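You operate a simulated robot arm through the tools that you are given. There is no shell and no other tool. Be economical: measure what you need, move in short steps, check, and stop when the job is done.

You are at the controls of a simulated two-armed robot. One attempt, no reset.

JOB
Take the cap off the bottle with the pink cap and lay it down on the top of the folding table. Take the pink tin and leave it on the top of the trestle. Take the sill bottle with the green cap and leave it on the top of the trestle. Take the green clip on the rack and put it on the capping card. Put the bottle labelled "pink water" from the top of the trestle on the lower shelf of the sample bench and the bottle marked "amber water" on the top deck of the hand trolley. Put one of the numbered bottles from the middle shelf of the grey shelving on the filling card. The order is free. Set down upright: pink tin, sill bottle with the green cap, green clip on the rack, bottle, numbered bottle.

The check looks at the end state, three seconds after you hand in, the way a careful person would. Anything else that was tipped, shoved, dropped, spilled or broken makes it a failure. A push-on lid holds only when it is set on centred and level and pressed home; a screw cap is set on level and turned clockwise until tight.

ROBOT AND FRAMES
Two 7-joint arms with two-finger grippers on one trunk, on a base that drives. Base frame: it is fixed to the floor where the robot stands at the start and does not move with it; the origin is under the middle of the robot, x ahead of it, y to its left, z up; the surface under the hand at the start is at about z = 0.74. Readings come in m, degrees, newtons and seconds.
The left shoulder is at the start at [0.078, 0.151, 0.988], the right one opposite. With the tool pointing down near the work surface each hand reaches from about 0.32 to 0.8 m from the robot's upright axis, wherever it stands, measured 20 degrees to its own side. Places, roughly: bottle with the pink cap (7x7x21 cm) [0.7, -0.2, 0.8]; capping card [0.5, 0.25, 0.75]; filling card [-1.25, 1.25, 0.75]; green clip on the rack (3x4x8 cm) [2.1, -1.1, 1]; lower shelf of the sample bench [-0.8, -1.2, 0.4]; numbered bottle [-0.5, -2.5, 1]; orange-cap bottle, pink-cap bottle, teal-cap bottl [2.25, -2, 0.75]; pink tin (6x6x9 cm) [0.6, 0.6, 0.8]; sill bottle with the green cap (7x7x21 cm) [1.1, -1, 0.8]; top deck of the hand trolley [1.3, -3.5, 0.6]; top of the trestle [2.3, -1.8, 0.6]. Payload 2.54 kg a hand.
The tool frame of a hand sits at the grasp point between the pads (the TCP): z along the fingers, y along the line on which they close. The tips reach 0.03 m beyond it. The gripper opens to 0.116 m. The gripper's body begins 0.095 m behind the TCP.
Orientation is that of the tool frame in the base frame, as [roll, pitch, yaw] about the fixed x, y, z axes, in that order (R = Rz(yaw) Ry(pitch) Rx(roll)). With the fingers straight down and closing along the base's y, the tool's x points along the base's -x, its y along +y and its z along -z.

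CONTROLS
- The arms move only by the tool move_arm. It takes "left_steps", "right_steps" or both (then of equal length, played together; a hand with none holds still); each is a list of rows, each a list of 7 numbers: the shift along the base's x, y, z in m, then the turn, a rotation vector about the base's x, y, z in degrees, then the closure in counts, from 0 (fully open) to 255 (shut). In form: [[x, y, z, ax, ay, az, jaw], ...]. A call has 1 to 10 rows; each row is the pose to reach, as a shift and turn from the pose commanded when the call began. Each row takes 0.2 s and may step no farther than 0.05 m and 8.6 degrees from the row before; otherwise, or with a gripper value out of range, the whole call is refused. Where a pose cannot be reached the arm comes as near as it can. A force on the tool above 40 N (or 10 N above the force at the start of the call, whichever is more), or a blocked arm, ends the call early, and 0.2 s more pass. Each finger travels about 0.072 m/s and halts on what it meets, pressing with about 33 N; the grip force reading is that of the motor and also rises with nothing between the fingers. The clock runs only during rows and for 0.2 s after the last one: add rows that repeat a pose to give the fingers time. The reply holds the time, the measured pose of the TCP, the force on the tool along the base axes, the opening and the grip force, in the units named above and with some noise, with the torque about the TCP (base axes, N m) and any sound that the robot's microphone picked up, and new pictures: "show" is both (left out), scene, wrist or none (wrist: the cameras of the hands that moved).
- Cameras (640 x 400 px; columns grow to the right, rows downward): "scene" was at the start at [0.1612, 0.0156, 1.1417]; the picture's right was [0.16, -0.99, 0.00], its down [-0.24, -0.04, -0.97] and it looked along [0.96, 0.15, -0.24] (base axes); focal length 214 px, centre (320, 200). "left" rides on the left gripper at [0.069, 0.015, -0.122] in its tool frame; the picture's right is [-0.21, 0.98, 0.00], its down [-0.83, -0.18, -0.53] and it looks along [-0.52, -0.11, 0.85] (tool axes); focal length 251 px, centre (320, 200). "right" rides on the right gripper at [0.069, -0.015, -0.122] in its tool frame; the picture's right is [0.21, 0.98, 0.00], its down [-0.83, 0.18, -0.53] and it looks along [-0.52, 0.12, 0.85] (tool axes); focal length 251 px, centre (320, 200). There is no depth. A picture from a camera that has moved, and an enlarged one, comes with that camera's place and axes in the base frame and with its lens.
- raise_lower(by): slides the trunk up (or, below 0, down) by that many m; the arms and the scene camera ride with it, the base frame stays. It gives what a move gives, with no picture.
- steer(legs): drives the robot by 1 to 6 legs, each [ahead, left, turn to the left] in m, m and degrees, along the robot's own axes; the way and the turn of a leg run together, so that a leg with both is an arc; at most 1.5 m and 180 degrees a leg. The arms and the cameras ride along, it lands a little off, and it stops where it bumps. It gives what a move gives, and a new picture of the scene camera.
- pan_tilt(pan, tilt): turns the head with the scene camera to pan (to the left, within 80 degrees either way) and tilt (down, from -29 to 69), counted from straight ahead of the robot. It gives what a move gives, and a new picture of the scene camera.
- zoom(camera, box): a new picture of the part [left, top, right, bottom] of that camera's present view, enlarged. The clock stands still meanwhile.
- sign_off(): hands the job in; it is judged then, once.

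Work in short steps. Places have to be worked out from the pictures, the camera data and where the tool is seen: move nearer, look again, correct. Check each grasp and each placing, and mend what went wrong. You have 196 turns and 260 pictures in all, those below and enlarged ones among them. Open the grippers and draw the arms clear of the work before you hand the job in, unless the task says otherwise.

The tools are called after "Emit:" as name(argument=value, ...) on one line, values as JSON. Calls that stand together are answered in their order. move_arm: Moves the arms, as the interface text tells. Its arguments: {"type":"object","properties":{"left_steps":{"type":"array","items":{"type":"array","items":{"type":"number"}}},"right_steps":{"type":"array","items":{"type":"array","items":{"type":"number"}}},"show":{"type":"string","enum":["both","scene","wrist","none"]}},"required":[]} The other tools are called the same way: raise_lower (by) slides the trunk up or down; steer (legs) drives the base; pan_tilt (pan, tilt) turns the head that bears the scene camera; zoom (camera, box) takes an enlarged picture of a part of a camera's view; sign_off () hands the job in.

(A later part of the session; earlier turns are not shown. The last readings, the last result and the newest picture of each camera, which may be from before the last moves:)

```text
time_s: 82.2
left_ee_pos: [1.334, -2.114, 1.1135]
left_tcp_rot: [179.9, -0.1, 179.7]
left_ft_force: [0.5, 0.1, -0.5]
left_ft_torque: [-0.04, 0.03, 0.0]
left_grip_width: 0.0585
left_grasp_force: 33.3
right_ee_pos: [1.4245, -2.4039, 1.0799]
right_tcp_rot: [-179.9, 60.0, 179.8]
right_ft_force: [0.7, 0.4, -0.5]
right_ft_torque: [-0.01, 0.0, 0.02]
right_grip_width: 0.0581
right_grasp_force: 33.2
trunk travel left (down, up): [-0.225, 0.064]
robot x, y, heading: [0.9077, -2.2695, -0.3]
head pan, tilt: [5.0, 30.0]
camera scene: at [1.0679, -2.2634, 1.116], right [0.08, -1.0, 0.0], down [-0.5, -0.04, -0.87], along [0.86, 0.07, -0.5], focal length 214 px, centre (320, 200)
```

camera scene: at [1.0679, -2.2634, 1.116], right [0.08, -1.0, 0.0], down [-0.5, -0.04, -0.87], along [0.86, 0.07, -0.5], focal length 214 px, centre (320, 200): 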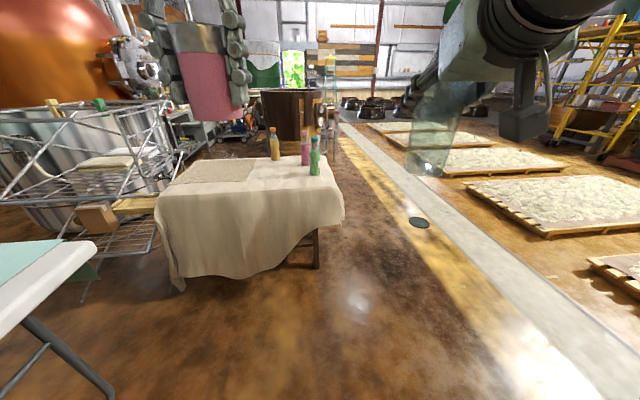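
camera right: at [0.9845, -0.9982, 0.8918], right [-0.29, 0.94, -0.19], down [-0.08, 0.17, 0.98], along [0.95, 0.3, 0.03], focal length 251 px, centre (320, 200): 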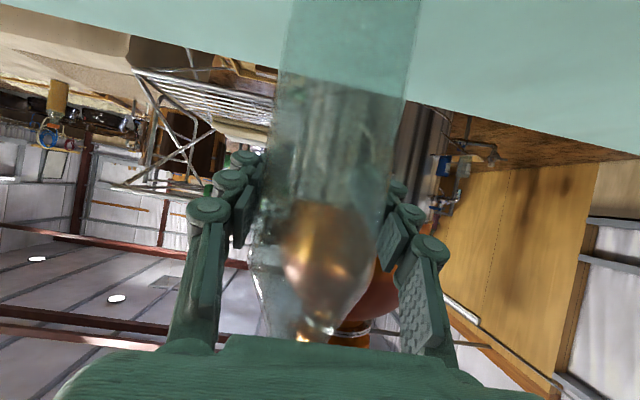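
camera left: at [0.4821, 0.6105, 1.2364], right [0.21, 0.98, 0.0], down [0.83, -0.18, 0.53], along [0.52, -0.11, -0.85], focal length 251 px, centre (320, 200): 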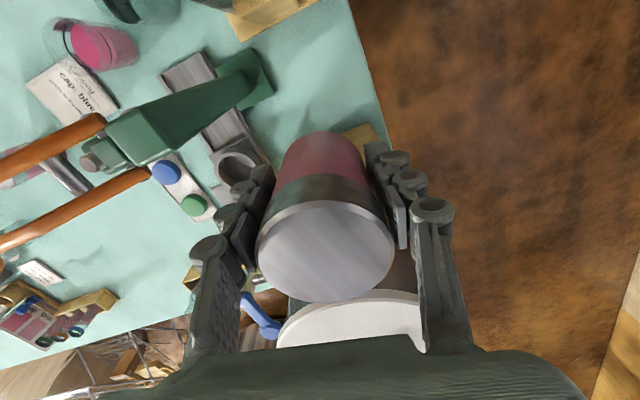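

The trestle top spans roughly x 1.95–2.55, y −2.15…−1.3. I'll drive to about (1.45, −2.25), turn 25° left, and lower the trunk for its 0.6 m top.

Emit:
steer(legs=[[0.53, 0.0, 0], [0, 0, 25]])

Emit:
raise_lower(by=-0.15)

Emit:
pan_tilt(pan=0, tilt=35)

```text
time_s: 86.6
left_ee_pos: [1.7565, -1.9511, 1.1138]
left_tcp_rot: [-180.0, 0.1, -155.2]
left_ft_force: [0.0, 0.6, -2.1]
left_ft_torque: [0.01, 0.03, 0.0]
left_grip_width: 0.0583
left_grasp_force: 33.1
right_ee_pos: [1.9622, -2.1747, 1.0809]
right_tcp_rot: [-179.8, 60.1, -155.1]
right_ft_force: [0.5, 0.1, -0.5]
right_ft_torque: [-0.02, 0.0, 0.0]
right_grip_width: 0.0576
right_grasp_force: 32.8
trunk travel left (down, up): [-0.225, 0.064]
robot x, y, heading: [1.4336, -2.2734, 24.7]
head pan, tilt: [5.0, 30.0]
camera scene: at [1.5797, -2.199, 1.116], right [0.5, -0.87, 0.0], down [-0.43, -0.25, -0.87], along [0.75, 0.43, -0.5], focal length 214 px, centre (320, 200)
```

scene: 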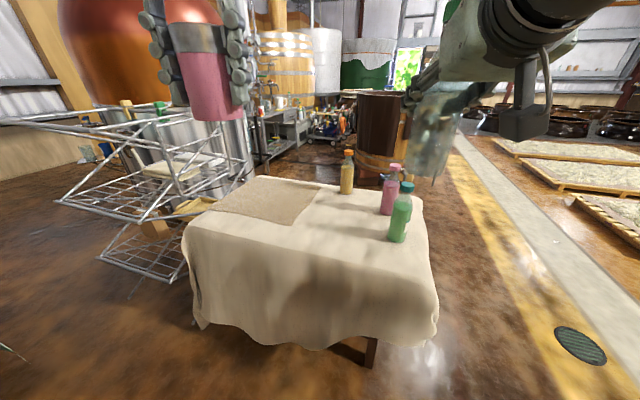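

```text
time_s: 88.4
left_ee_pos: [1.757, -1.9507, 0.9659]
left_tcp_rot: [180.0, 0.1, -155.2]
left_ft_force: [-0.5, 0.0, -0.7]
left_ft_torque: [0.0, 0.01, -0.01]
left_grip_width: 0.0582
left_grasp_force: 33.1
right_ee_pos: [1.9625, -2.1762, 0.9309]
right_tcp_rot: [-179.8, 59.9, -155.3]
right_ft_force: [-0.4, -0.3, -0.9]
right_ft_torque: [-0.01, -0.03, 0.01]
right_grip_width: 0.0575
right_grasp_force: 33.4
trunk travel left (down, up): [-0.075, 0.214]
robot x, y, heading: [1.4362, -2.2753, 24.8]
head pan, tilt: [5.0, 30.0]
```

```text
time_s: 89.0
left_ee_pos: [1.7564, -1.9513, 0.965]
left_tcp_rot: [-180.0, 0.0, -155.3]
left_ft_force: [-1.2, 0.4, -1.8]
left_ft_torque: [-0.01, 0.04, 0.03]
left_grip_width: 0.0586
left_grasp_force: 33.0
right_ee_pos: [1.9629, -2.1756, 0.9296]
right_tcp_rot: [-179.9, 59.9, -155.1]
right_ft_force: [0.0, 0.5, -0.6]
right_ft_torque: [0.03, -0.03, 0.0]
right_grip_width: 0.0574
right_grasp_force: 32.9
trunk travel left (down, up): [-0.075, 0.214]
robot x, y, heading: [1.4403, -2.2736, 25.0]
head pan, tilt: [0.0, 35.0]
camera scene: at [1.5812, -2.2071, 0.9583], right [0.42, -0.91, 0.0], down [-0.52, -0.24, -0.82], along [0.74, 0.34, -0.57], focal length 214 px, centre (320, 200)
```

scene: 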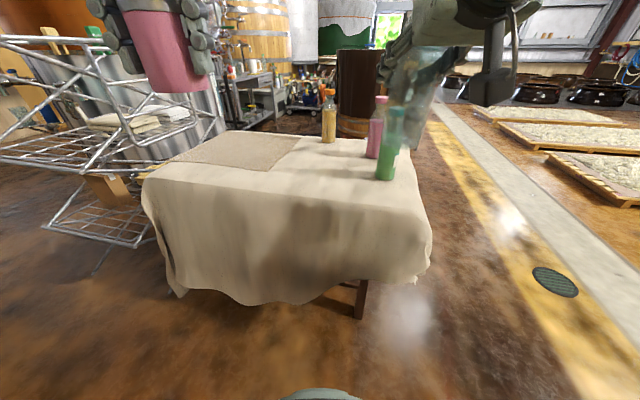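

The near edge runs from (1.93,−1.40) to (2.23,−2.24); I have room, so I advance 0.2 m. Targets: tin at (2.13,−1.73), sill bottle at (2.20,−1.93).

Emit:
steer(legs=[[0.2, 0.0, 0]])

```text
time_s: 90.6
left_ee_pos: [1.9397, -1.868, 0.9645]
left_tcp_rot: [179.9, 0.1, -155.4]
left_ft_force: [0.3, -0.5, -0.2]
left_ft_torque: [0.0, -0.01, 0.03]
left_grip_width: 0.0582
left_grasp_force: 33.2
right_ee_pos: [2.1441, -2.0924, 0.9299]
right_tcp_rot: [-179.8, 60.0, -155.3]
right_ft_force: [-0.2, 0.3, -1.2]
right_ft_torque: [0.03, -0.01, -0.03]
right_grip_width: 0.0575
right_grasp_force: 32.7
trunk travel left (down, up): [-0.075, 0.214]
robot x, y, heading: [1.6198, -2.1921, 24.5]
head pan, tilt: [0.0, 35.0]
camera scene: at [1.7634, -2.1237, 0.9582], right [0.42, -0.91, 0.0], down [-0.52, -0.24, -0.82], along [0.74, 0.34, -0.57], focal length 214 px, centre (320, 200)
```

scene: 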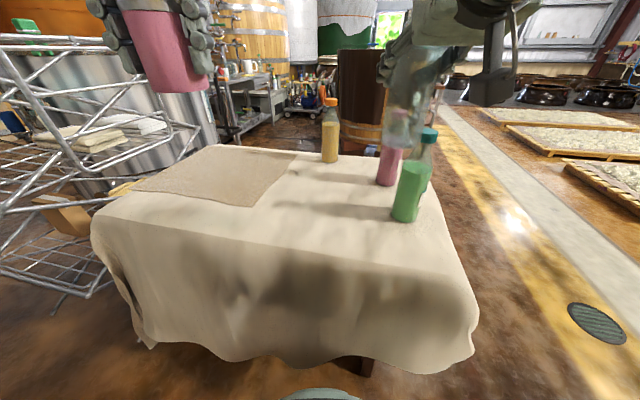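

Sill bottle first: move it over (2.21,−1.96), then lower toward the top.

Emit:
move_arm(right_steps=[[0.022, 0.044, 0, 0, 0, 0, 255], [0.044, 0.088, 0, 0, 0, 0, 255], [0.066, 0.132, 0, 0, 0, 0, 255], [0.066, 0.132, -0.045, 0, 0, 0, 255], [0.066, 0.132, -0.09, 0, 0, 0, 255], [0.066, 0.132, -0.135, 0, 0, 0, 255], [0.066, 0.132, -0.18, 0, 0, 0, 255], [0.066, 0.132, -0.205, 0, 0, 0, 255]])

```text
time_s: 92.4
left_ee_pos: [1.9398, -1.8676, 0.9649]
left_tcp_rot: [180.0, 0.1, -155.4]
left_ft_force: [-0.5, 0.2, -1.3]
left_ft_torque: [0.02, 0.01, 0.04]
left_grip_width: 0.0585
left_grasp_force: 33.3
right_ee_pos: [2.2103, -1.9614, 0.7247]
right_tcp_rot: [-179.9, 60.0, -155.3]
right_ft_force: [0.2, 0.2, -0.9]
right_ft_torque: [0.0, 0.0, -0.04]
right_grip_width: 0.0577
right_grasp_force: 33.1
trunk travel left (down, up): [-0.075, 0.214]
robot x, y, heading: [1.6212, -2.1896, 24.6]
head pan, tilt: [0.0, 35.0]
camera scene: at [1.7634, -2.1237, 0.9582], right [0.42, -0.91, 0.0], down [-0.52, -0.24, -0.82], along [0.74, 0.34, -0.57], focal length 214 px, centre (320, 200)
camera right: at [2.0895, -2.0328, 0.7266], right [-0.5, 0.84, -0.19], down [-0.12, 0.15, 0.98], along [0.85, 0.52, 0.03], focal length 251 px, centre (320, 200)
```

scene: 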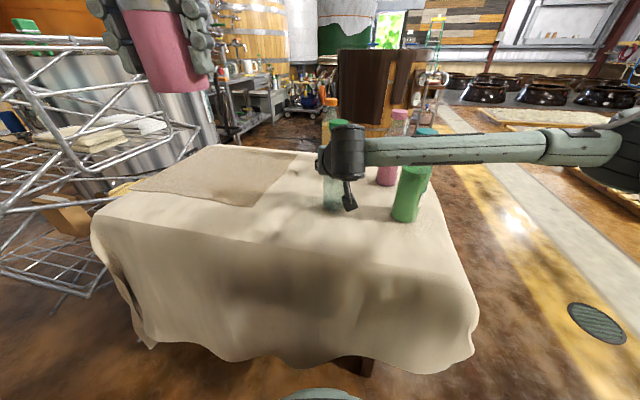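
right: 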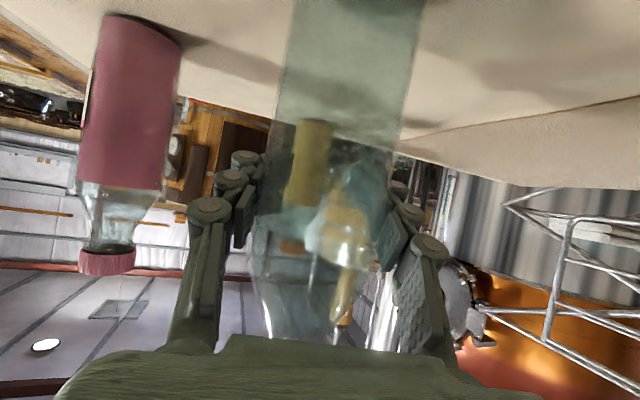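

About 2 cm to go; lower in small steps watching the force.

Emit:
move_arm(right_steps=[[0, 0, -0.01, 0, 0, 0, 255], [0, 0, -0.015, 0, 0, 0, 255], [0, 0, -0.019, 0, 0, 0, 255], [0, 0, -0.022, 0, 0, 0, 255]], show="none")

```text
time_s: 93.4
left_ee_pos: [1.9378, -1.8678, 0.9653]
left_tcp_rot: [179.9, 0.2, -155.4]
left_ft_force: [-0.1, 0.1, -1.3]
left_ft_torque: [-0.04, 0.01, 0.02]
left_grip_width: 0.0582
left_grasp_force: 33.0
right_ee_pos: [2.2096, -1.961, 0.7088]
right_tcp_rot: [179.8, 60.6, -155.7]
right_ft_force: [4.6, 2.1, 26.9]
right_ft_torque: [-0.12, 0.18, -0.08]
right_grip_width: 0.0577
right_grasp_force: 32.9
trunk travel left (down, up): [-0.075, 0.214]
robot x, y, heading: [1.6203, -2.1863, 24.6]
head pan, tilt: [0.0, 35.0]
```

It's standing on the top (surface ≈0.608). I ease off, open, and back out along the tool axis.

Emit:
move_arm(right_steps=[[0, 0, 0.004, 0, 0, 0, 255], [0, 0, 0.004, 0, 0, 0, 120], [0, 0, 0.004, 0, 0, 0, 0], [0, 0, 0.004, 0, 0, 0, 0], [0, 0, 0.004, 0, 0, 0, 0], [-0.035, -0.016, 0.024, 0, 0, 0, 0], [-0.07, -0.032, 0.046, 0, 0, 0, 0], [-0.105, -0.048, 0.068, 0, 0, 0, 0], [-0.14, -0.064, 0.1, 0, 0, 0, 0]])

```text
time_s: 95.4
left_ee_pos: [1.9399, -1.8676, 0.9655]
left_tcp_rot: [179.9, -0.1, -155.3]
left_ft_force: [0.2, -0.6, -1.6]
left_ft_torque: [-0.02, 0.03, -0.01]
left_grip_width: 0.0583
left_grasp_force: 33.2
right_ee_pos: [2.0702, -2.0256, 0.8011]
right_tcp_rot: [-179.8, 59.9, -155.3]
right_ft_force: [0.6, 0.2, -0.1]
right_ft_torque: [0.03, -0.01, 0.04]
right_grip_width: 0.1161
right_grasp_force: 0.1
trunk travel left (down, up): [-0.075, 0.214]
robot x, y, heading: [1.6181, -2.1855, 24.6]
head pan, tilt: [0.0, 35.0]
camera scene: at [1.7632, -2.1237, 0.9582], right [0.42, -0.91, 0.0], down [-0.52, -0.24, -0.82], along [0.74, 0.34, -0.57], focal length 214 px, centre (320, 200)
camera right: at [1.9493, -2.0979, 0.8017], right [-0.5, 0.84, -0.19], down [-0.12, 0.15, 0.98], along [0.85, 0.52, 0.03], focal length 251 px, centre (320, 200)
```

scene: 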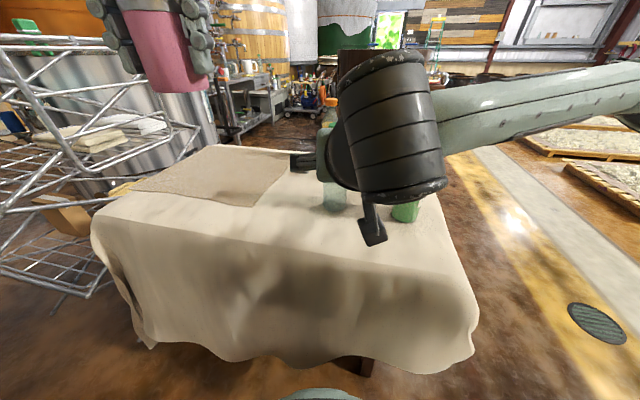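
right: 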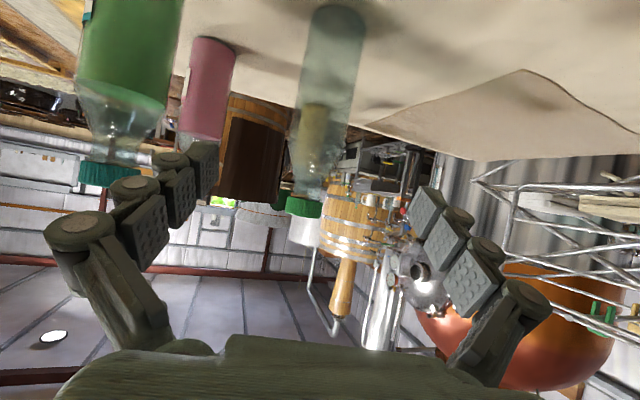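

The sill bottle stands. I withdraw the right hand while turning it upright, and carry the tin over (2.17,−1.80).

Emit:
move_arm(right_steps=[[-0.025, -0.02, 0.03, 0, 0, 0, 0], [-0.05, -0.04, 0.06, 0, 0, 0, 0], [-0.075, -0.06, 0.09, -3.1, 6.8, 0, 0], [-0.1, -0.08, 0.11, -6.2, 13.6, 0, 0], [-0.125, -0.1, 0.13, -9.3, 20.4, 0, 0], [-0.15, -0.12, 0.15, -12.5, 27.2, 0, 0], [-0.175, -0.13, 0.16, -15.6, 34, 0, 0], [-0.2, -0.14, 0.16, -18.7, 40.8, 0, 0], [-0.22, -0.15, 0.16, -21.8, 47.7, 0, 0], [-0.22, -0.15, 0.16, -25, 54.5, 0, 0]], left_steps=[[0.046, 0.0136, 0, 0, 0, 0, 255], [0.092, 0.0272, 0, 0, 0, 0, 255], [0.138, 0.041, 0, 0, 0, 0, 255], [0.184, 0.0544, 0, 0, 0, 0, 255], [0.23, 0.068, 0, 0, 0, 0, 255], [0.23, 0.068, -0.05, 0, 0, 0, 255], [0.23, 0.068, -0.1, 0, 0, 0, 255], [0.23, 0.068, -0.15, 0, 0, 0, 255], [0.23, 0.068, -0.2, 0, 0, 0, 255], [0.23, 0.068, -0.25, 0, 0, 0, 255]])

```text
time_s: 96.9
left_ee_pos: [2.1715, -1.8015, 0.9181]
left_tcp_rot: [179.9, -0.2, -155.3]
left_ft_force: [-0.3, -0.1, -1.1]
left_ft_torque: [0.01, 0.01, 0.03]
left_grip_width: 0.0583
left_grasp_force: 33.6
left hand out of reach, approached as far as the arm can: row 5
right_ee_pos: [1.9289, -2.142, 0.9491]
right_tcp_rot: [-179.5, 30.6, -155.8]
right_ft_force: [-0.3, -0.4, 0.0]
right_ft_torque: [0.05, 0.01, 0.03]
right_grip_width: 0.1158
right_grasp_force: 0.1
trunk travel left (down, up): [-0.075, 0.214]
robot x, y, heading: [1.6182, -2.1927, 24.6]
head pan, tilt: [0.0, 35.0]
stopped in row 7 (right hand): the force on the tool passed its limit at 91 N (the readings are from after the stop); the commanded pose is now the measured one
camera scene: at [1.7672, -2.1289, 1.0154], right [0.36, -0.93, 0.0], down [0.01, 0.0, -1.0], along [0.93, 0.36, 0.01], focal length 214 px, centre (320, 200)
camera right: at [1.8243, -2.2057, 1.0187], right [-0.56, 0.82, -0.12], down [0.32, 0.35, 0.88], along [0.76, 0.46, -0.46], focal length 251 px, centre (320, 200)
camera left: at [2.1019, -1.8169, 1.0387], right [-0.21, 0.98, 0.0], down [0.83, 0.18, 0.53], along [0.52, 0.11, -0.85], focal length 251 px, centre (320, 200)
```

scene: 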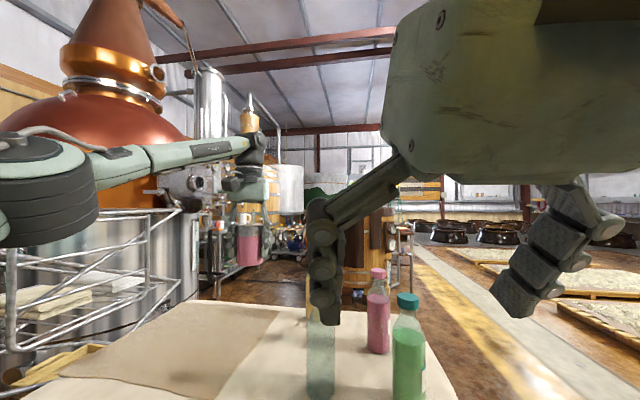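
right: 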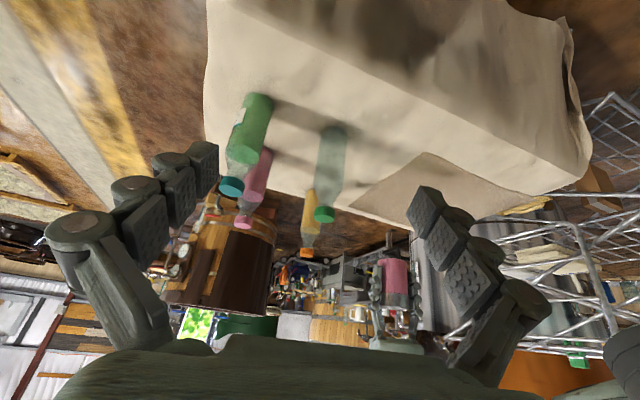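
left: 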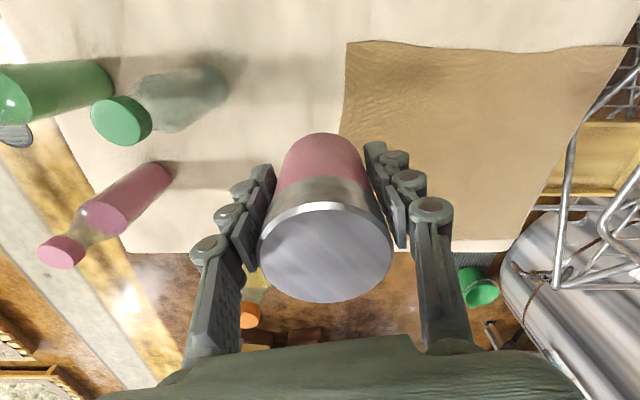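

The right hand brushed the head as it came back; nothing else touched. I move it out to the right, clear of the head, and lower the tin.

Emit:
move_arm(right_steps=[[0.02, -0.04, 0, 0, 0, 0, 0], [0.04, -0.08, 0, 0, 0, 0, 0], [0.06, -0.12, 0, 0, 0, 0, 0], [0.08, -0.16, 0.0, 0, 0, 0, 0], [0.08, -0.16, 0.0, -4, 8, 0, 0]], left_steps=[[0, 0, -0.05, 0, 0, 0, 255], [0, 0, -0.1, 0, 0, 0, 255], [0, 0, -0.15, 0, 0, 0, 255], [0, 0, -0.2, 0, 0, 0, 255], [0, 0, -0.245, 0, 0, 0, 255]], show="none")

Emit:
pan_tilt(pan=0, tilt=35)

```text
refused: row 5 steps farther than a row can; nothing moved
```

```text
time_s: 97.5
left_ee_pos: [2.1701, -1.8006, 0.9174]
left_tcp_rot: [179.9, -0.2, -155.4]
left_ft_force: [-0.4, 0.8, -1.4]
left_ft_torque: [-0.01, 0.04, 0.0]
left_grip_width: 0.0582
left_grasp_force: 32.7
right_ee_pos: [1.9275, -2.1428, 0.9503]
right_tcp_rot: [-179.5, 30.9, -155.7]
right_ft_force: [0.2, 0.0, 0.8]
right_ft_torque: [-0.01, 0.0, -0.03]
right_grip_width: 0.1165
right_grasp_force: 0.1
trunk travel left (down, up): [-0.075, 0.214]
robot x, y, heading: [1.6203, -2.1912, 24.9]
head pan, tilt: [0.0, 35.0]
camera scene: at [1.767, -2.1291, 1.0161], right [0.35, -0.94, 0.0], down [0.02, 0.01, -1.0], along [0.94, 0.35, 0.02], focal length 214 px, centre (320, 200)
```

scene: 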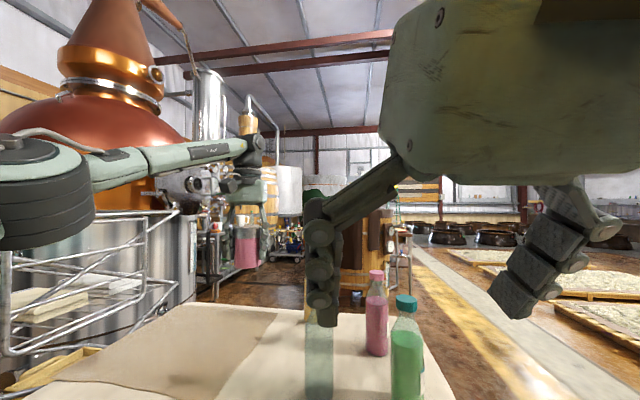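

The head is blocked by the hand. Same move, without the last turn.

Emit:
move_arm(right_steps=[[0.02, -0.04, 0, 0, 0, 0, 0], [0.04, -0.08, 0, 0, 0, 0, 0], [0.06, -0.12, 0, 0, 0, 0, 0], [0.08, -0.16, 0.0, 0, 0, 0, 0], [0.08, -0.16, 0.0, 0, 0, 0, 0]], left_steps=[[0, 0, -0.05, 0, 0, 0, 255], [0, 0, -0.1, 0, 0, 0, 255], [0, 0, -0.15, 0, 0, 0, 255], [0, 0, -0.2, 0, 0, 0, 255], [0, 0, -0.245, 0, 0, 0, 255]], show="none")

Emit:
pan_tilt(pan=0, tilt=35)

```text
time_s: 98.7
left_ee_pos: [2.1679, -1.7988, 0.6746]
left_tcp_rot: [179.9, -0.1, -155.3]
left_ft_force: [-1.3, -0.8, -1.6]
left_ft_torque: [-0.01, -0.02, 0.01]
left_grip_width: 0.0582
left_grasp_force: 33.0
right_ee_pos: [2.0057, -2.3051, 0.9524]
right_tcp_rot: [-179.6, 31.4, -155.5]
right_ft_force: [-0.6, -0.8, -0.7]
right_ft_torque: [0.03, 0.02, 0.01]
right_grip_width: 0.1157
right_grasp_force: 0.1
trunk travel left (down, up): [-0.075, 0.214]
robot x, y, heading: [1.6187, -2.1922, 24.7]
head pan, tilt: [0.0, 35.0]
```

```text
time_s: 99.3
left_ee_pos: [2.1692, -1.7988, 0.6747]
left_tcp_rot: [180.0, -0.1, -155.4]
left_ft_force: [1.1, 0.0, -1.9]
left_ft_torque: [0.01, 0.01, -0.03]
left_grip_width: 0.0581
left_grasp_force: 32.9
right_ee_pos: [2.0057, -2.3038, 0.952]
right_tcp_rot: [-179.5, 31.3, -155.5]
right_ft_force: [-0.3, -0.7, 0.7]
right_ft_torque: [0.0, -0.01, -0.02]
right_grip_width: 0.1162
right_grasp_force: 0.0
trunk travel left (down, up): [-0.075, 0.214]
robot x, y, heading: [1.6191, -2.191, 24.8]
head pan, tilt: [0.0, 35.0]
camera scene: at [1.7632, -2.1237, 0.9582], right [0.42, -0.91, 0.0], down [-0.52, -0.24, -0.82], along [0.74, 0.34, -0.57], focal length 214 px, centre (320, 200)
```

scene: 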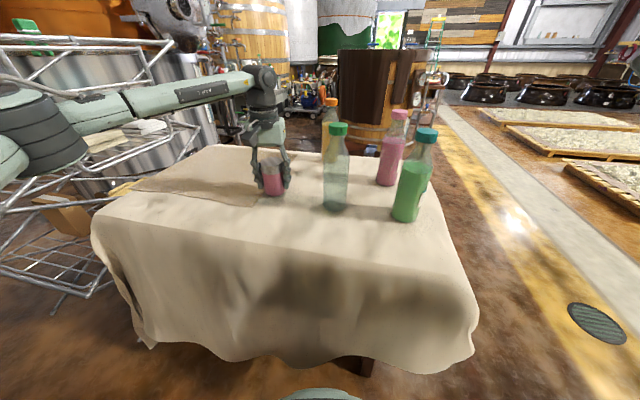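

Tin hovers about 2 cm above the top; lower gently until contact.

Emit:
move_arm(left_steps=[[0, 0, -0.01, 0, 0, 0, 255], [0, 0, -0.016, 0, 0, 0, 255], [0, 0, -0.021, 0, 0, 0, 255], [0, 0, -0.025, 0, 0, 0, 255]], show="none")

```text
time_s: 100.3
left_ee_pos: [2.1706, -1.7997, 0.6539]
left_tcp_rot: [179.9, 0.3, -155.3]
left_ft_force: [-1.6, 5.3, 28.1]
left_ft_torque: [0.23, -0.12, -0.09]
left_grip_width: 0.0584
left_grasp_force: 32.9
right_ee_pos: [2.003, -2.3052, 0.9527]
right_tcp_rot: [-179.6, 31.5, -155.3]
right_ft_force: [0.3, 0.0, 0.0]
right_ft_torque: [-0.01, -0.01, 0.0]
right_grip_width: 0.116
right_grasp_force: 0.2
trunk travel left (down, up): [-0.075, 0.214]
robot x, y, heading: [1.6246, -2.1908, 24.7]
head pan, tilt: [0.0, 35.0]
```

Contact. Ease off, open, lift away, and look.

Emit:
move_arm(left_steps=[[0, 0, 0.003, 0, 0, 0, 255], [0, 0, 0.003, 0, 0, 0, 130], [0, 0, 0.003, 0, 0, 0, 60], [0, 0, 0.003, 0, 0, 0, 60], [0, 0, 0.04, 0, 0, 0, 60], [0, 0, 0.085, 0, 0, 0, 60], [0, 0, 0.13, 0, 0, 0, 60], [0, 0, 0.175, 0, 0, 0, 0], [-0.03, -0.01, 0.21, 0, 0, 0, 0], [-0.06, -0.03, 0.24, 0, 0, 0, 0]])

Emit:
zoom(camera="scene", box=[220, 60, 460, 240])

```text
time_s: 102.5
left_ee_pos: [2.1088, -1.828, 0.8873]
left_tcp_rot: [179.9, -0.2, -155.4]
left_ft_force: [1.0, -0.1, -0.4]
left_ft_torque: [0.0, 0.03, 0.01]
left_grip_width: 0.1161
left_grasp_force: 0.1
right_ee_pos: [2.0071, -2.304, 0.9524]
right_tcp_rot: [-179.5, 31.2, -155.5]
right_ft_force: [-0.6, 0.2, 0.5]
right_ft_torque: [-0.02, 0.01, 0.03]
right_grip_width: 0.1158
right_grasp_force: 0.0
trunk travel left (down, up): [-0.075, 0.214]
robot x, y, heading: [1.6216, -2.1899, 24.7]
head pan, tilt: [0.0, 35.0]
camera scene: at [1.763, -2.1238, 0.9583], right [0.42, -0.91, 0.0], down [-0.52, -0.24, -0.82], along [0.74, 0.34, -0.57], focal length 214 px, centre (320, 200)
camera left: at [2.0409, -1.8449, 1.0085], right [-0.21, 0.98, 0.0], down [0.83, 0.18, 0.53], along [0.52, 0.11, -0.85], focal length 251 px, centre (320, 200)
```

scene: 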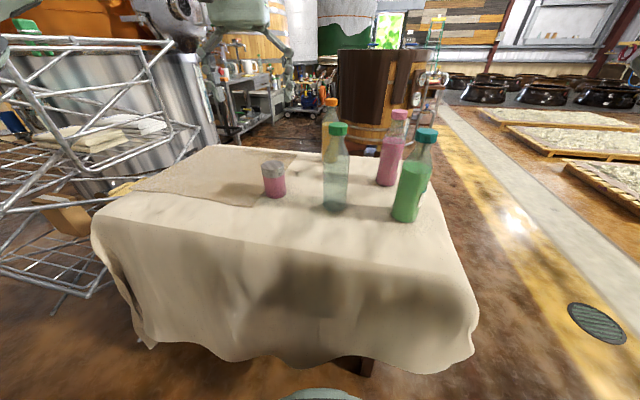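
left: 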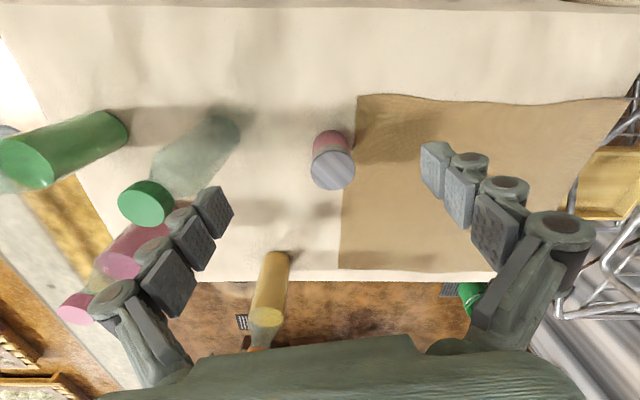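

```text
2.22 times, centred on (340, 150) of scene
camera zoom: at [1.763, -2.1238, 0.9583], right [0.42, -0.91, 0.0], down [-0.52, -0.24, -0.82], along [0.74, 0.34, -0.57], focal length 477 px, centre (276, 311)
```

zoom: 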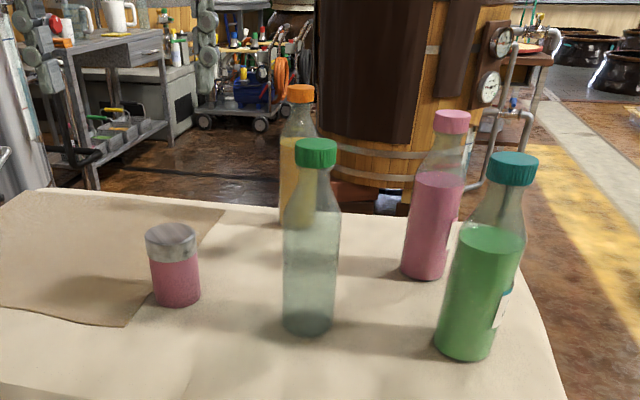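

Both stand upright. Next I back off and go round to the trestle's right end (heading 90°) to read the labels and take the two bottles.

Emit:
steer(legs=[[-0.25, 0, 0], [0, -0.55, 0], [0, 0, 65], [0, -0.75, 0]])

Emit:
pan_tilt(pan=0, tilt=30)

```text
time_s: 119.8
left_ee_pos: [2.2544, -2.2132, 0.8871]
left_tcp_rot: [179.9, -0.1, -90.2]
left_ft_force: [-1.1, 0.1, -0.3]
left_ft_torque: [0.01, -0.01, 0.03]
left_grip_width: 0.1161
left_grasp_force: 0.1
right_ee_pos: [2.6423, -2.5074, 0.9508]
right_tcp_rot: [-179.5, 31.4, -90.5]
right_ft_force: [-0.5, -1.0, -0.3]
right_ft_torque: [0.01, 0.02, -0.03]
right_grip_width: 0.1162
right_grasp_force: 0.1
trunk travel left (down, up): [-0.075, 0.214]
robot x, y, heading: [2.3783, -2.8096, 89.7]
head pan, tilt: [0.0, 35.0]
camera scene: at [2.3771, -2.6525, 0.9583], right [1.0, -0.01, 0.0], down [0.0, -0.57, -0.82], along [0.0, 0.82, -0.57], focal length 214 px, centre (320, 200)
```

scene: 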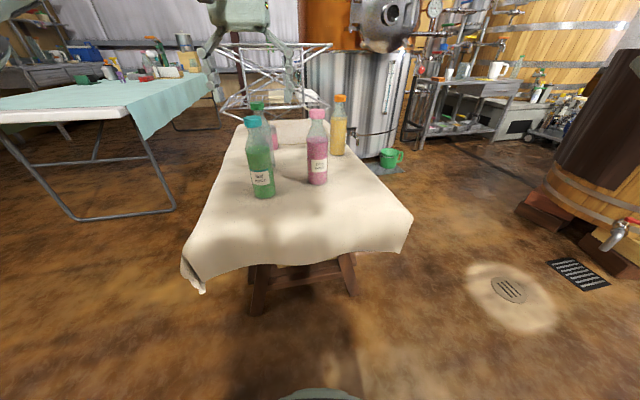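

```text
time_s: 120.5
left_ee_pos: [2.2547, -2.2133, 0.8868]
left_tcp_rot: [179.9, -0.1, -90.3]
left_ft_force: [-0.2, 0.9, 0.7]
left_ft_torque: [0.04, 0.04, -0.01]
left_grip_width: 0.1161
left_grasp_force: 0.2
right_ee_pos: [2.6425, -2.508, 0.9511]
right_tcp_rot: [-179.5, 31.2, -90.4]
right_ft_force: [0.9, -0.5, -0.1]
right_ft_torque: [-0.01, -0.01, 0.0]
right_grip_width: 0.1158
right_grasp_force: 0.0
trunk travel left (down, up): [-0.075, 0.214]
robot x, y, heading: [2.3768, -2.8104, 89.7]
head pan, tilt: [0.0, 30.0]
camera scene: at [2.3771, -2.6501, 0.966], right [1.0, -0.01, 0.0], down [0.0, -0.5, -0.87], along [0.0, 0.87, -0.5], focal length 214 px, centre (320, 200)
```

scene: 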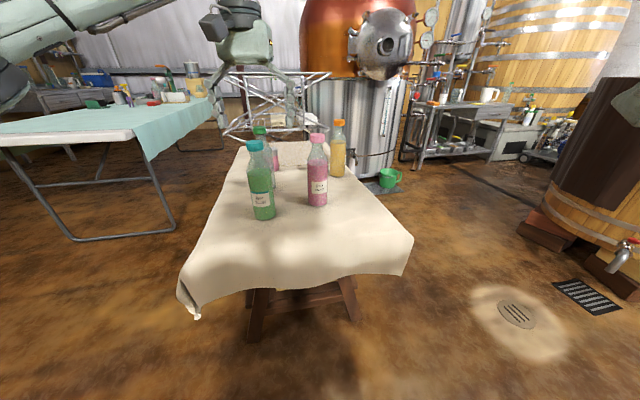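

Zoom to read the labels.

Emit:
zoom(camera="scene", box=[230, 110, 370, 230])

```text
3.33 times, centred on (300, 170) of scene
camera zoom: at [2.3771, -2.6501, 0.966], right [1.0, -0.01, 0.0], down [0.0, -0.5, -0.87], along [0.0, 0.87, -0.5], focal length 715 px, centre (387, 300)
```

zoom: 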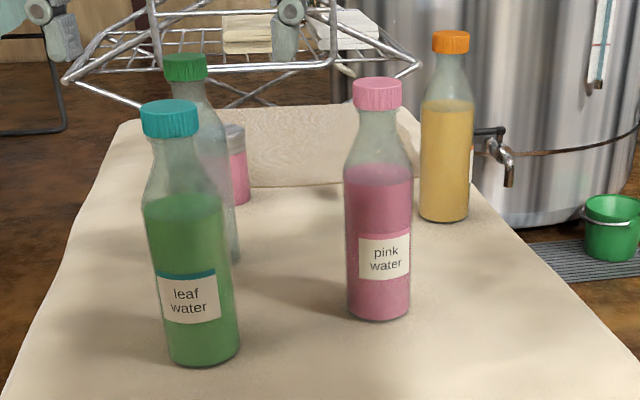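

Labels confirmed: leaf, pink; amber is the orange-capped one. I pull the left hand back and up, then move 0.2 m closer.

Emit:
move_arm(left_steps=[[0, 0, 0.04, 0, 0, 0, 0], [0, -0.02, 0.08, 0, 0, 0, 0], [0, -0.06, 0.08, 0, 0, 0, 0], [0, -0.1, 0.08, 0, 0, 0, 0], [0, -0.14, 0.08, 0, 0, 0, 0], [0, -0.17, 0.08, 0, 0, 0, 0]], show="none")

Emit:
steer(legs=[[0.2, 0, 0]])

```text
time_s: 121.9
left_ee_pos: [2.2546, -2.3832, 0.9644]
left_tcp_rot: [179.9, -0.1, -90.3]
left_ft_force: [0.5, 0.2, 0.3]
left_ft_torque: [-0.03, -0.02, 0.0]
left_grip_width: 0.116
left_grasp_force: 0.0
right_ee_pos: [2.6416, -2.5084, 0.9515]
right_tcp_rot: [-179.5, 31.3, -90.4]
right_ft_force: [-0.2, 0.3, 0.1]
right_ft_torque: [0.0, 0.02, 0.0]
right_grip_width: 0.1162
right_grasp_force: 0.1
trunk travel left (down, up): [-0.075, 0.214]
robot x, y, heading: [2.3764, -2.812, 89.8]
head pan, tilt: [0.0, 30.0]
```

```text
time_s: 123.5
left_ee_pos: [2.2553, -2.1868, 0.9664]
left_tcp_rot: [179.8, 0.0, -90.3]
left_ft_force: [-0.3, -1.4, 0.5]
left_ft_torque: [0.04, 0.01, 0.01]
left_grip_width: 0.1161
left_grasp_force: 0.0
right_ee_pos: [2.643, -2.3105, 0.9518]
right_tcp_rot: [-179.6, 31.2, -90.3]
right_ft_force: [-0.5, -0.5, -0.3]
right_ft_torque: [-0.02, 0.03, -0.03]
right_grip_width: 0.1164
right_grasp_force: 0.1
trunk travel left (down, up): [-0.075, 0.214]
robot x, y, heading: [2.3744, -2.6081, 89.8]
head pan, tilt: [0.0, 30.0]
camera scene: at [2.3779, -2.4526, 0.966], right [1.0, 0.0, 0.0], down [0.0, -0.5, -0.87], along [0.0, 0.87, -0.5], focal length 214 px, centre (320, 200)
```

scene: 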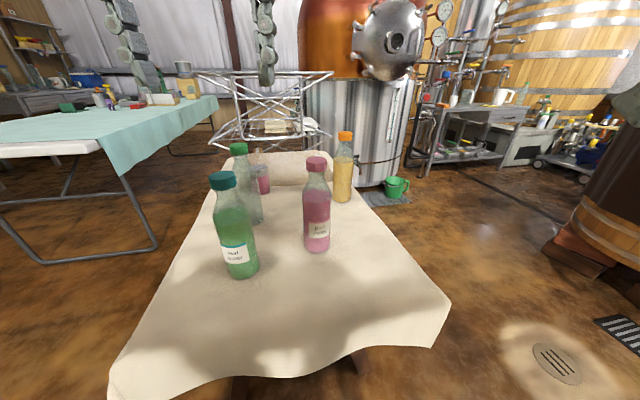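

Pink bottle ≈(2.371,−2.04), leaf ≈(2.22,−2.12). I shift the left hand sideways at height first, tilting it 75° forward, then descend to the pre-grasp.

Emit:
move_arm(left_steps=[[0.03, -0.02, 0, 7.5, 0, 0, 0], [0.06, -0.04, 0, 15, 0, 0, 0], [0.09, -0.05, 0, 22.5, 0, 0, 0], [0.116, -0.05, 0, 30, 0, 0, 0], [0.116, -0.05, -0.04, 37.5, 0, 0, 0], [0.116, -0.05, -0.08, 45, 0, 0, 0], [0.116, -0.05, -0.12, 52.5, 0, 0, 0], [0.116, -0.05, -0.16, 60, 0, 0, 0], [0.116, -0.05, -0.2, 67.5, 0, 0, 0], [0.116, -0.03, -0.224, 75, 0, 0, 0]])

```text
time_s: 125.0
left_ee_pos: [2.3743, -2.1884, 0.9148]
left_tcp_rot: [-169.6, 40.9, -71.8]
left_ft_force: [0.4, -1.2, -0.4]
left_ft_torque: [0.02, -0.02, -0.01]
left_grip_width: 0.116
left_grasp_force: 0.0
right_ee_pos: [2.6431, -2.3107, 0.9513]
right_tcp_rot: [-179.5, 31.4, -90.3]
right_ft_force: [-1.2, 0.1, 0.6]
right_ft_torque: [0.02, -0.03, 0.0]
right_grip_width: 0.1159
right_grasp_force: 0.1
trunk travel left (down, up): [-0.075, 0.214]
robot x, y, heading: [2.3765, -2.6102, 89.9]
head pan, tilt: [0.0, 30.0]
stopped in row 7 (left hand): the arm was blocked; the commanded pose is now the measured one
camera scene: at [2.3808, -2.4609, 0.9461], right [1.0, -0.04, 0.0], down [-0.03, -0.68, -0.73], along [0.03, 0.73, -0.68], focal length 214 px, centre (320, 200)
camera left: at [2.3797, -2.3247, 0.9575], right [-1.0, -0.03, 0.01], down [0.0, 0.27, 0.96], along [-0.03, 0.96, -0.27], focal length 251 px, centre (320, 200)
```

scene: 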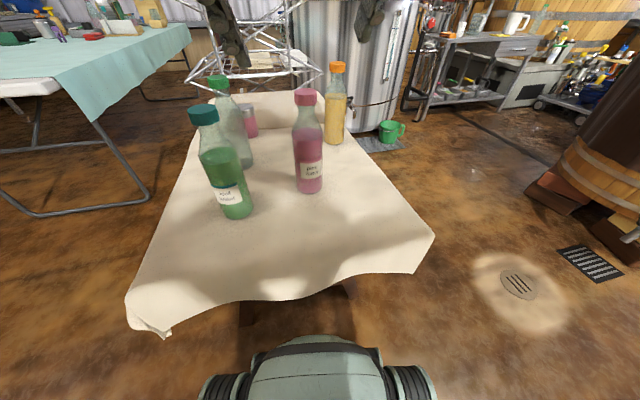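
left: 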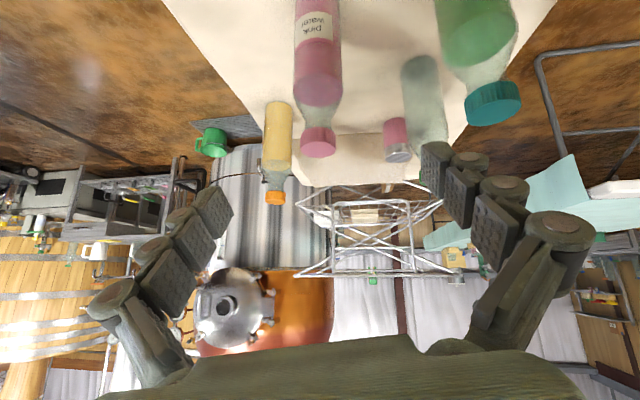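

The hand bumped my own head because it was on the centre line. I shift the robot 0.2 m to its right so the bottle lies on the left arm's side.

Emit:
steer(legs=[[0, -0.2, 0]])

Emit:
move_arm(left_steps=[[-0.04, 0, 0, 0, 0, 0, 0], [-0.08, 0, 0, 0, 0, 0, 0], [-0.12, 0, 0, 0, 0, 0, 0], [-0.16, 0, 0, 0, 0, 0, 0], [-0.2, 0, 0, 0, 0, 0, 0]], show="none")

Emit:
pan_tilt(pan=15, tilt=35)

```text
time_s: 127.5
left_ee_pos: [2.5761, -2.1887, 0.9129]
left_tcp_rot: [-170.0, 40.8, -72.1]
left_ft_force: [0.5, 0.4, 1.0]
left_ft_torque: [0.0, 0.02, -0.02]
left_grip_width: 0.1159
left_grasp_force: 0.1
right_ee_pos: [2.8443, -2.311, 0.9513]
right_tcp_rot: [-179.6, 31.3, -90.4]
right_ft_force: [-0.1, 0.0, -0.2]
right_ft_torque: [-0.03, -0.01, -0.02]
right_grip_width: 0.1161
right_grasp_force: 0.1
trunk travel left (down, up): [-0.075, 0.214]
robot x, y, heading: [2.577, -2.6126, 90.0]
head pan, tilt: [0.0, 30.0]
camera scene: at [2.5823, -2.4615, 0.9457], right [1.0, -0.04, 0.0], down [-0.03, -0.69, -0.73], along [0.03, 0.73, -0.69], focal length 214 px, centre (320, 200)
```

scene: 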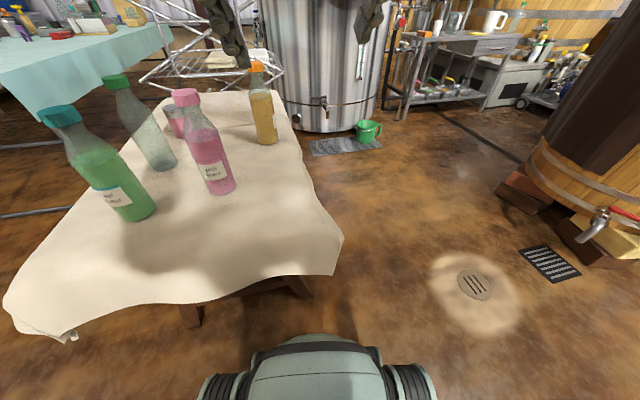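

```text
time_s: 128.7
left_ee_pos: [2.378, -2.1881, 0.9116]
left_tcp_rot: [-170.1, 40.9, -72.4]
left_ft_force: [0.7, -0.2, 0.0]
left_ft_torque: [0.0, -0.01, 0.01]
left_grip_width: 0.116
left_grasp_force: 0.0
right_ee_pos: [2.8446, -2.3113, 0.951]
right_tcp_rot: [-179.6, 31.4, -90.3]
right_ft_force: [-0.4, 0.1, 0.0]
right_ft_torque: [0.03, 0.01, 0.03]
right_grip_width: 0.1159
right_grasp_force: 0.1
trunk travel left (down, up): [-0.075, 0.214]
robot x, y, heading: [2.5775, -2.6124, 89.7]
head pan, tilt: [0.0, 30.0]
```

```text
time_s: 129.5
left_ee_pos: [2.3768, -2.1879, 0.9118]
left_tcp_rot: [-170.0, 40.8, -72.2]
left_ft_force: [0.2, 0.6, 0.6]
left_ft_torque: [0.0, 0.01, 0.0]
left_grip_width: 0.1164
left_grasp_force: 0.0
right_ee_pos: [2.8439, -2.3111, 0.9515]
right_tcp_rot: [-179.5, 31.3, -90.3]
right_ft_force: [-0.1, 0.1, 0.5]
right_ft_torque: [0.0, -0.02, -0.04]
right_grip_width: 0.1161
right_grasp_force: 0.0
trunk travel left (down, up): [-0.075, 0.214]
robot x, y, heading: [2.5761, -2.612, 89.6]
head pan, tilt: [15.0, 35.0]
camera scene: at [2.5563, -2.4588, 0.9583], right [0.97, 0.25, 0.0], down [0.15, -0.55, -0.82], along [-0.21, 0.79, -0.57], focal length 214 px, centre (320, 200)
```

scene: 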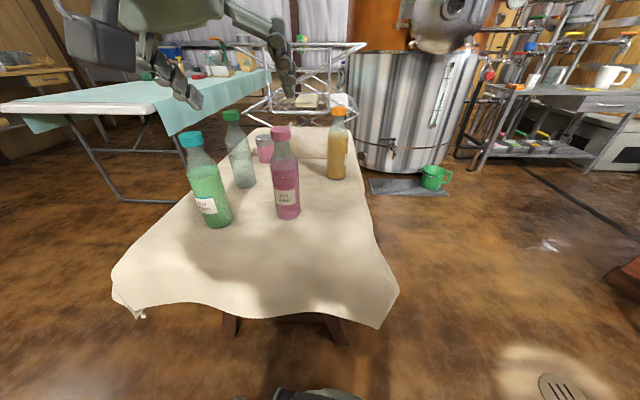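

Now I finish the tilt to 75° with corrected yaw and lower to the pre-grasp in front of the pink bottle (≈2.366, −2.043).

Emit:
move_arm(left_steps=[[-0.002, 0, -0.03, 5.5, 1.77, -1.45, 0], [-0.004, 0, -0.06, 10.97, 3.53, -2.9, 0], [-0.006, 0, -0.09, 16.45, 5.3, -4.35, 0], [-0.008, 0, -0.12, 21.9, 7.07, -5.8, 0], [-0.01, 0, -0.15, 27.4, 8.83, -7.25, 0], [-0.01, 0, -0.167, 32.9, 10.6, -8.7, 0]])

```text
time_s: 130.9
left_ee_pos: [2.3583, -2.0552, 0.771]
left_tcp_rot: [-179.0, 73.9, -89.1]
left_ft_force: [0.1, -0.1, 0.4]
left_ft_torque: [0.06, -0.04, -0.05]
left_grip_width: 0.1162
left_grasp_force: 0.1
left hand out of reach, approached as far as the arm can: row 2, 3, 4, 5, 6
right_ee_pos: [2.8439, -2.3105, 0.9523]
right_tcp_rot: [-179.6, 31.3, -90.2]
right_ft_force: [-0.2, 0.2, 0.7]
right_ft_torque: [-0.03, -0.02, -0.02]
right_grip_width: 0.1159
right_grasp_force: 0.0
trunk travel left (down, up): [-0.075, 0.214]
robot x, y, heading: [2.5774, -2.6125, 89.6]
head pan, tilt: [15.0, 35.0]
camera scene: at [2.556, -2.4589, 0.9583], right [0.97, 0.25, 0.0], down [0.15, -0.55, -0.82], along [-0.21, 0.79, -0.57], focal length 214 px, centre (320, 200)
camera left: at [2.3433, -2.1936, 0.7363], right [-0.98, 0.06, 0.2], down [0.18, -0.28, 0.94], along [0.11, 0.96, 0.27], focal length 251 px, centre (320, 200)
```

scene: 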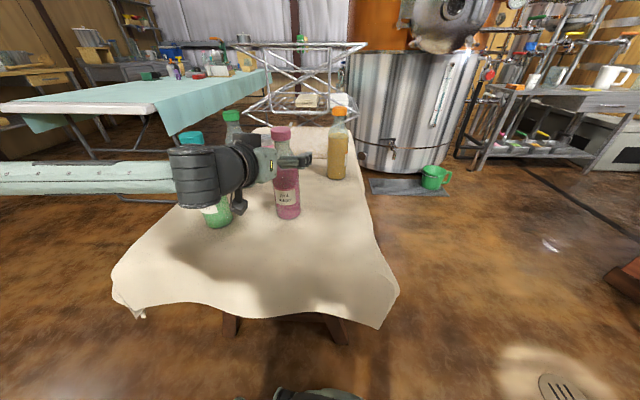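
left: 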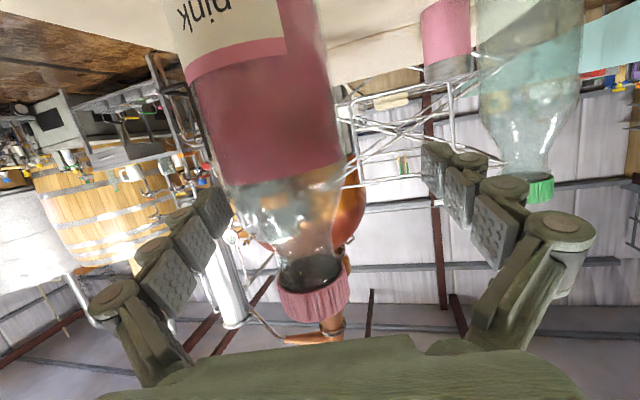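

The arm could not fold that far back, so the hand came in around the bottle's neck without contact (forces ≈0). The bottle axis looks to be at x≈2.385; I shift +2.6 cm in x and lower.

Emit:
move_arm(left_steps=[[0.013, 0, 0, 0, 0, 0, 0], [0.026, 0, 0, 0, 0, 0, 0], [0.026, 0, -0.02, 0, 0, 0, 0], [0.026, 0, -0.04, 0, 0, 0, 0], [0.026, 0, -0.055, 0, 0, 0, 0], [0.026, 0, -0.055, 0, 0, 0, 0]])

```text
time_s: 132.3
left_ee_pos: [2.3737, -2.0544, 0.7815]
left_tcp_rot: [-180.0, 75.1, -89.9]
left_ft_force: [-0.7, -0.3, 0.4]
left_ft_torque: [0.01, 0.0, -0.03]
left_grip_width: 0.116
left_grasp_force: 0.2
left hand out of reach, approached as far as the arm can: row 1, 2, 3, 4, 5, 6
right_ee_pos: [2.8435, -2.3106, 0.9523]
right_tcp_rot: [-179.5, 31.4, -90.4]
right_ft_force: [0.2, -0.2, 0.1]
right_ft_torque: [-0.01, -0.01, -0.04]
right_grip_width: 0.1159
right_grasp_force: 0.0
trunk travel left (down, up): [-0.075, 0.214]
robot x, y, heading: [2.5797, -2.6131, 89.8]
head pan, tilt: [15.0, 35.0]
camera scene: at [2.5562, -2.4588, 0.9583], right [0.97, 0.25, 0.0], down [0.15, -0.55, -0.82], along [-0.21, 0.79, -0.57], focal length 214 px, centre (320, 200)
camera left: at [2.3593, -2.1916, 0.7444], right [-0.98, 0.06, 0.21], down [0.18, -0.3, 0.94], along [0.12, 0.95, 0.29], focal length 251 px, centre (320, 200)
```

scene: 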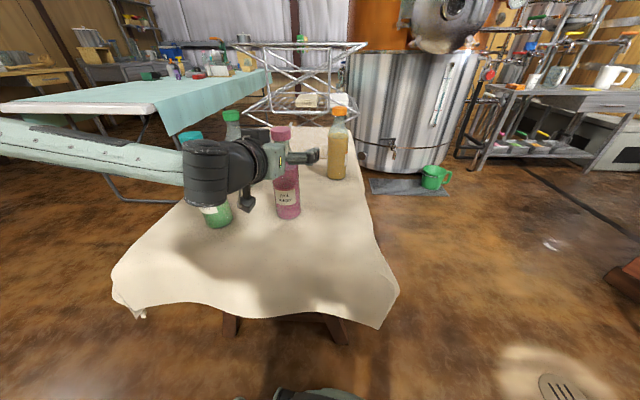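
left: 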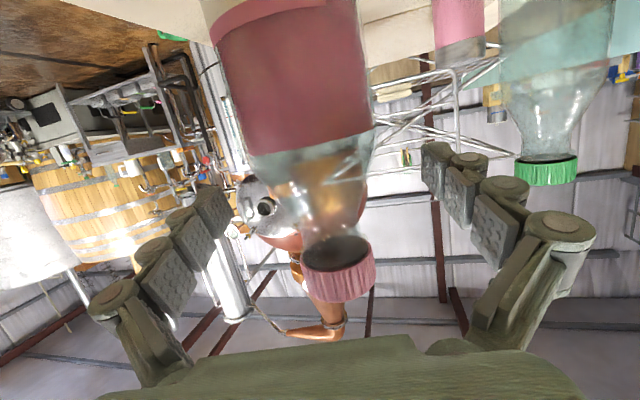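

The previous command kept asking for a y too near me; the commanded pose is (≈2.39, −2.19, 0.69). I now command forward to y≈−2.043 staying high first, then lower to z≈0.71.

Emit:
move_arm(left_steps=[[0, 0, 0.05, 0, 0, 0, 0], [0, 0.04, 0.075, 0, 0, 0, 0], [-0.005, 0.085, 0.075, 0, 0, 0, 0], [-0.01, 0.125, 0.075, 0, 0, 0, 0], [-0.01, 0.145, 0.07, 0, 0, 0, 0], [-0.01, 0.145, 0.05, 0, 0, 0, 0], [-0.01, 0.145, 0.03, 0, 0, 0, 0], [-0.01, 0.145, 0.02, 0, 0, 0, 0]])

```text
time_s: 133.9
left_ee_pos: [2.362, -1.9074, 0.8323]
left_tcp_rot: [-179.8, 77.0, -89.6]
left_ft_force: [-2.0, 0.3, 12.7]
left_ft_torque: [-1.45, 0.31, -0.38]
left_grip_width: 0.1157
left_grasp_force: 0.1
right_ee_pos: [2.844, -2.3116, 0.9514]
right_tcp_rot: [-179.5, 31.3, -90.3]
right_ft_force: [0.3, 0.0, -1.2]
right_ft_torque: [-0.02, 0.0, 0.0]
right_grip_width: 0.1159
right_grasp_force: 0.0
trunk travel left (down, up): [-0.075, 0.214]
robot x, y, heading: [2.5798, -2.6092, 89.9]
head pan, tilt: [15.0, 35.0]
stopped in row 8 (left hand): the force on the tool passed its limit at 50 N (the readings are from after the stop); the commanded pose is now the measured one
camera scene: at [2.5562, -2.4593, 0.9585], right [0.97, 0.26, 0.0], down [0.15, -0.55, -0.82], along [-0.21, 0.79, -0.57], focal length 214 px, centre (320, 200)
camera left: at [2.3488, -2.0436, 0.7907], right [-0.98, 0.04, 0.21], down [0.18, -0.33, 0.93], along [0.11, 0.94, 0.32], focal length 251 px, centre (320, 200)
```

scene: 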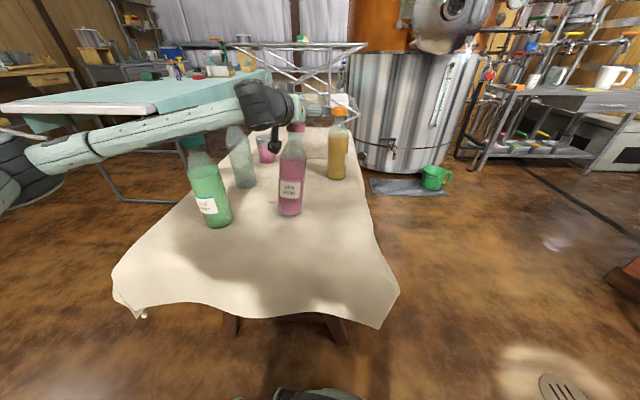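
left: 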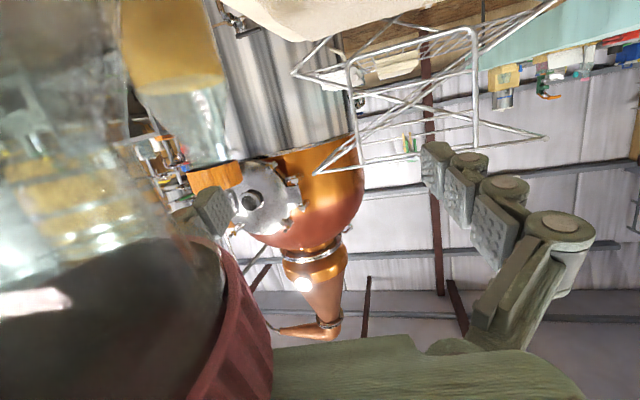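

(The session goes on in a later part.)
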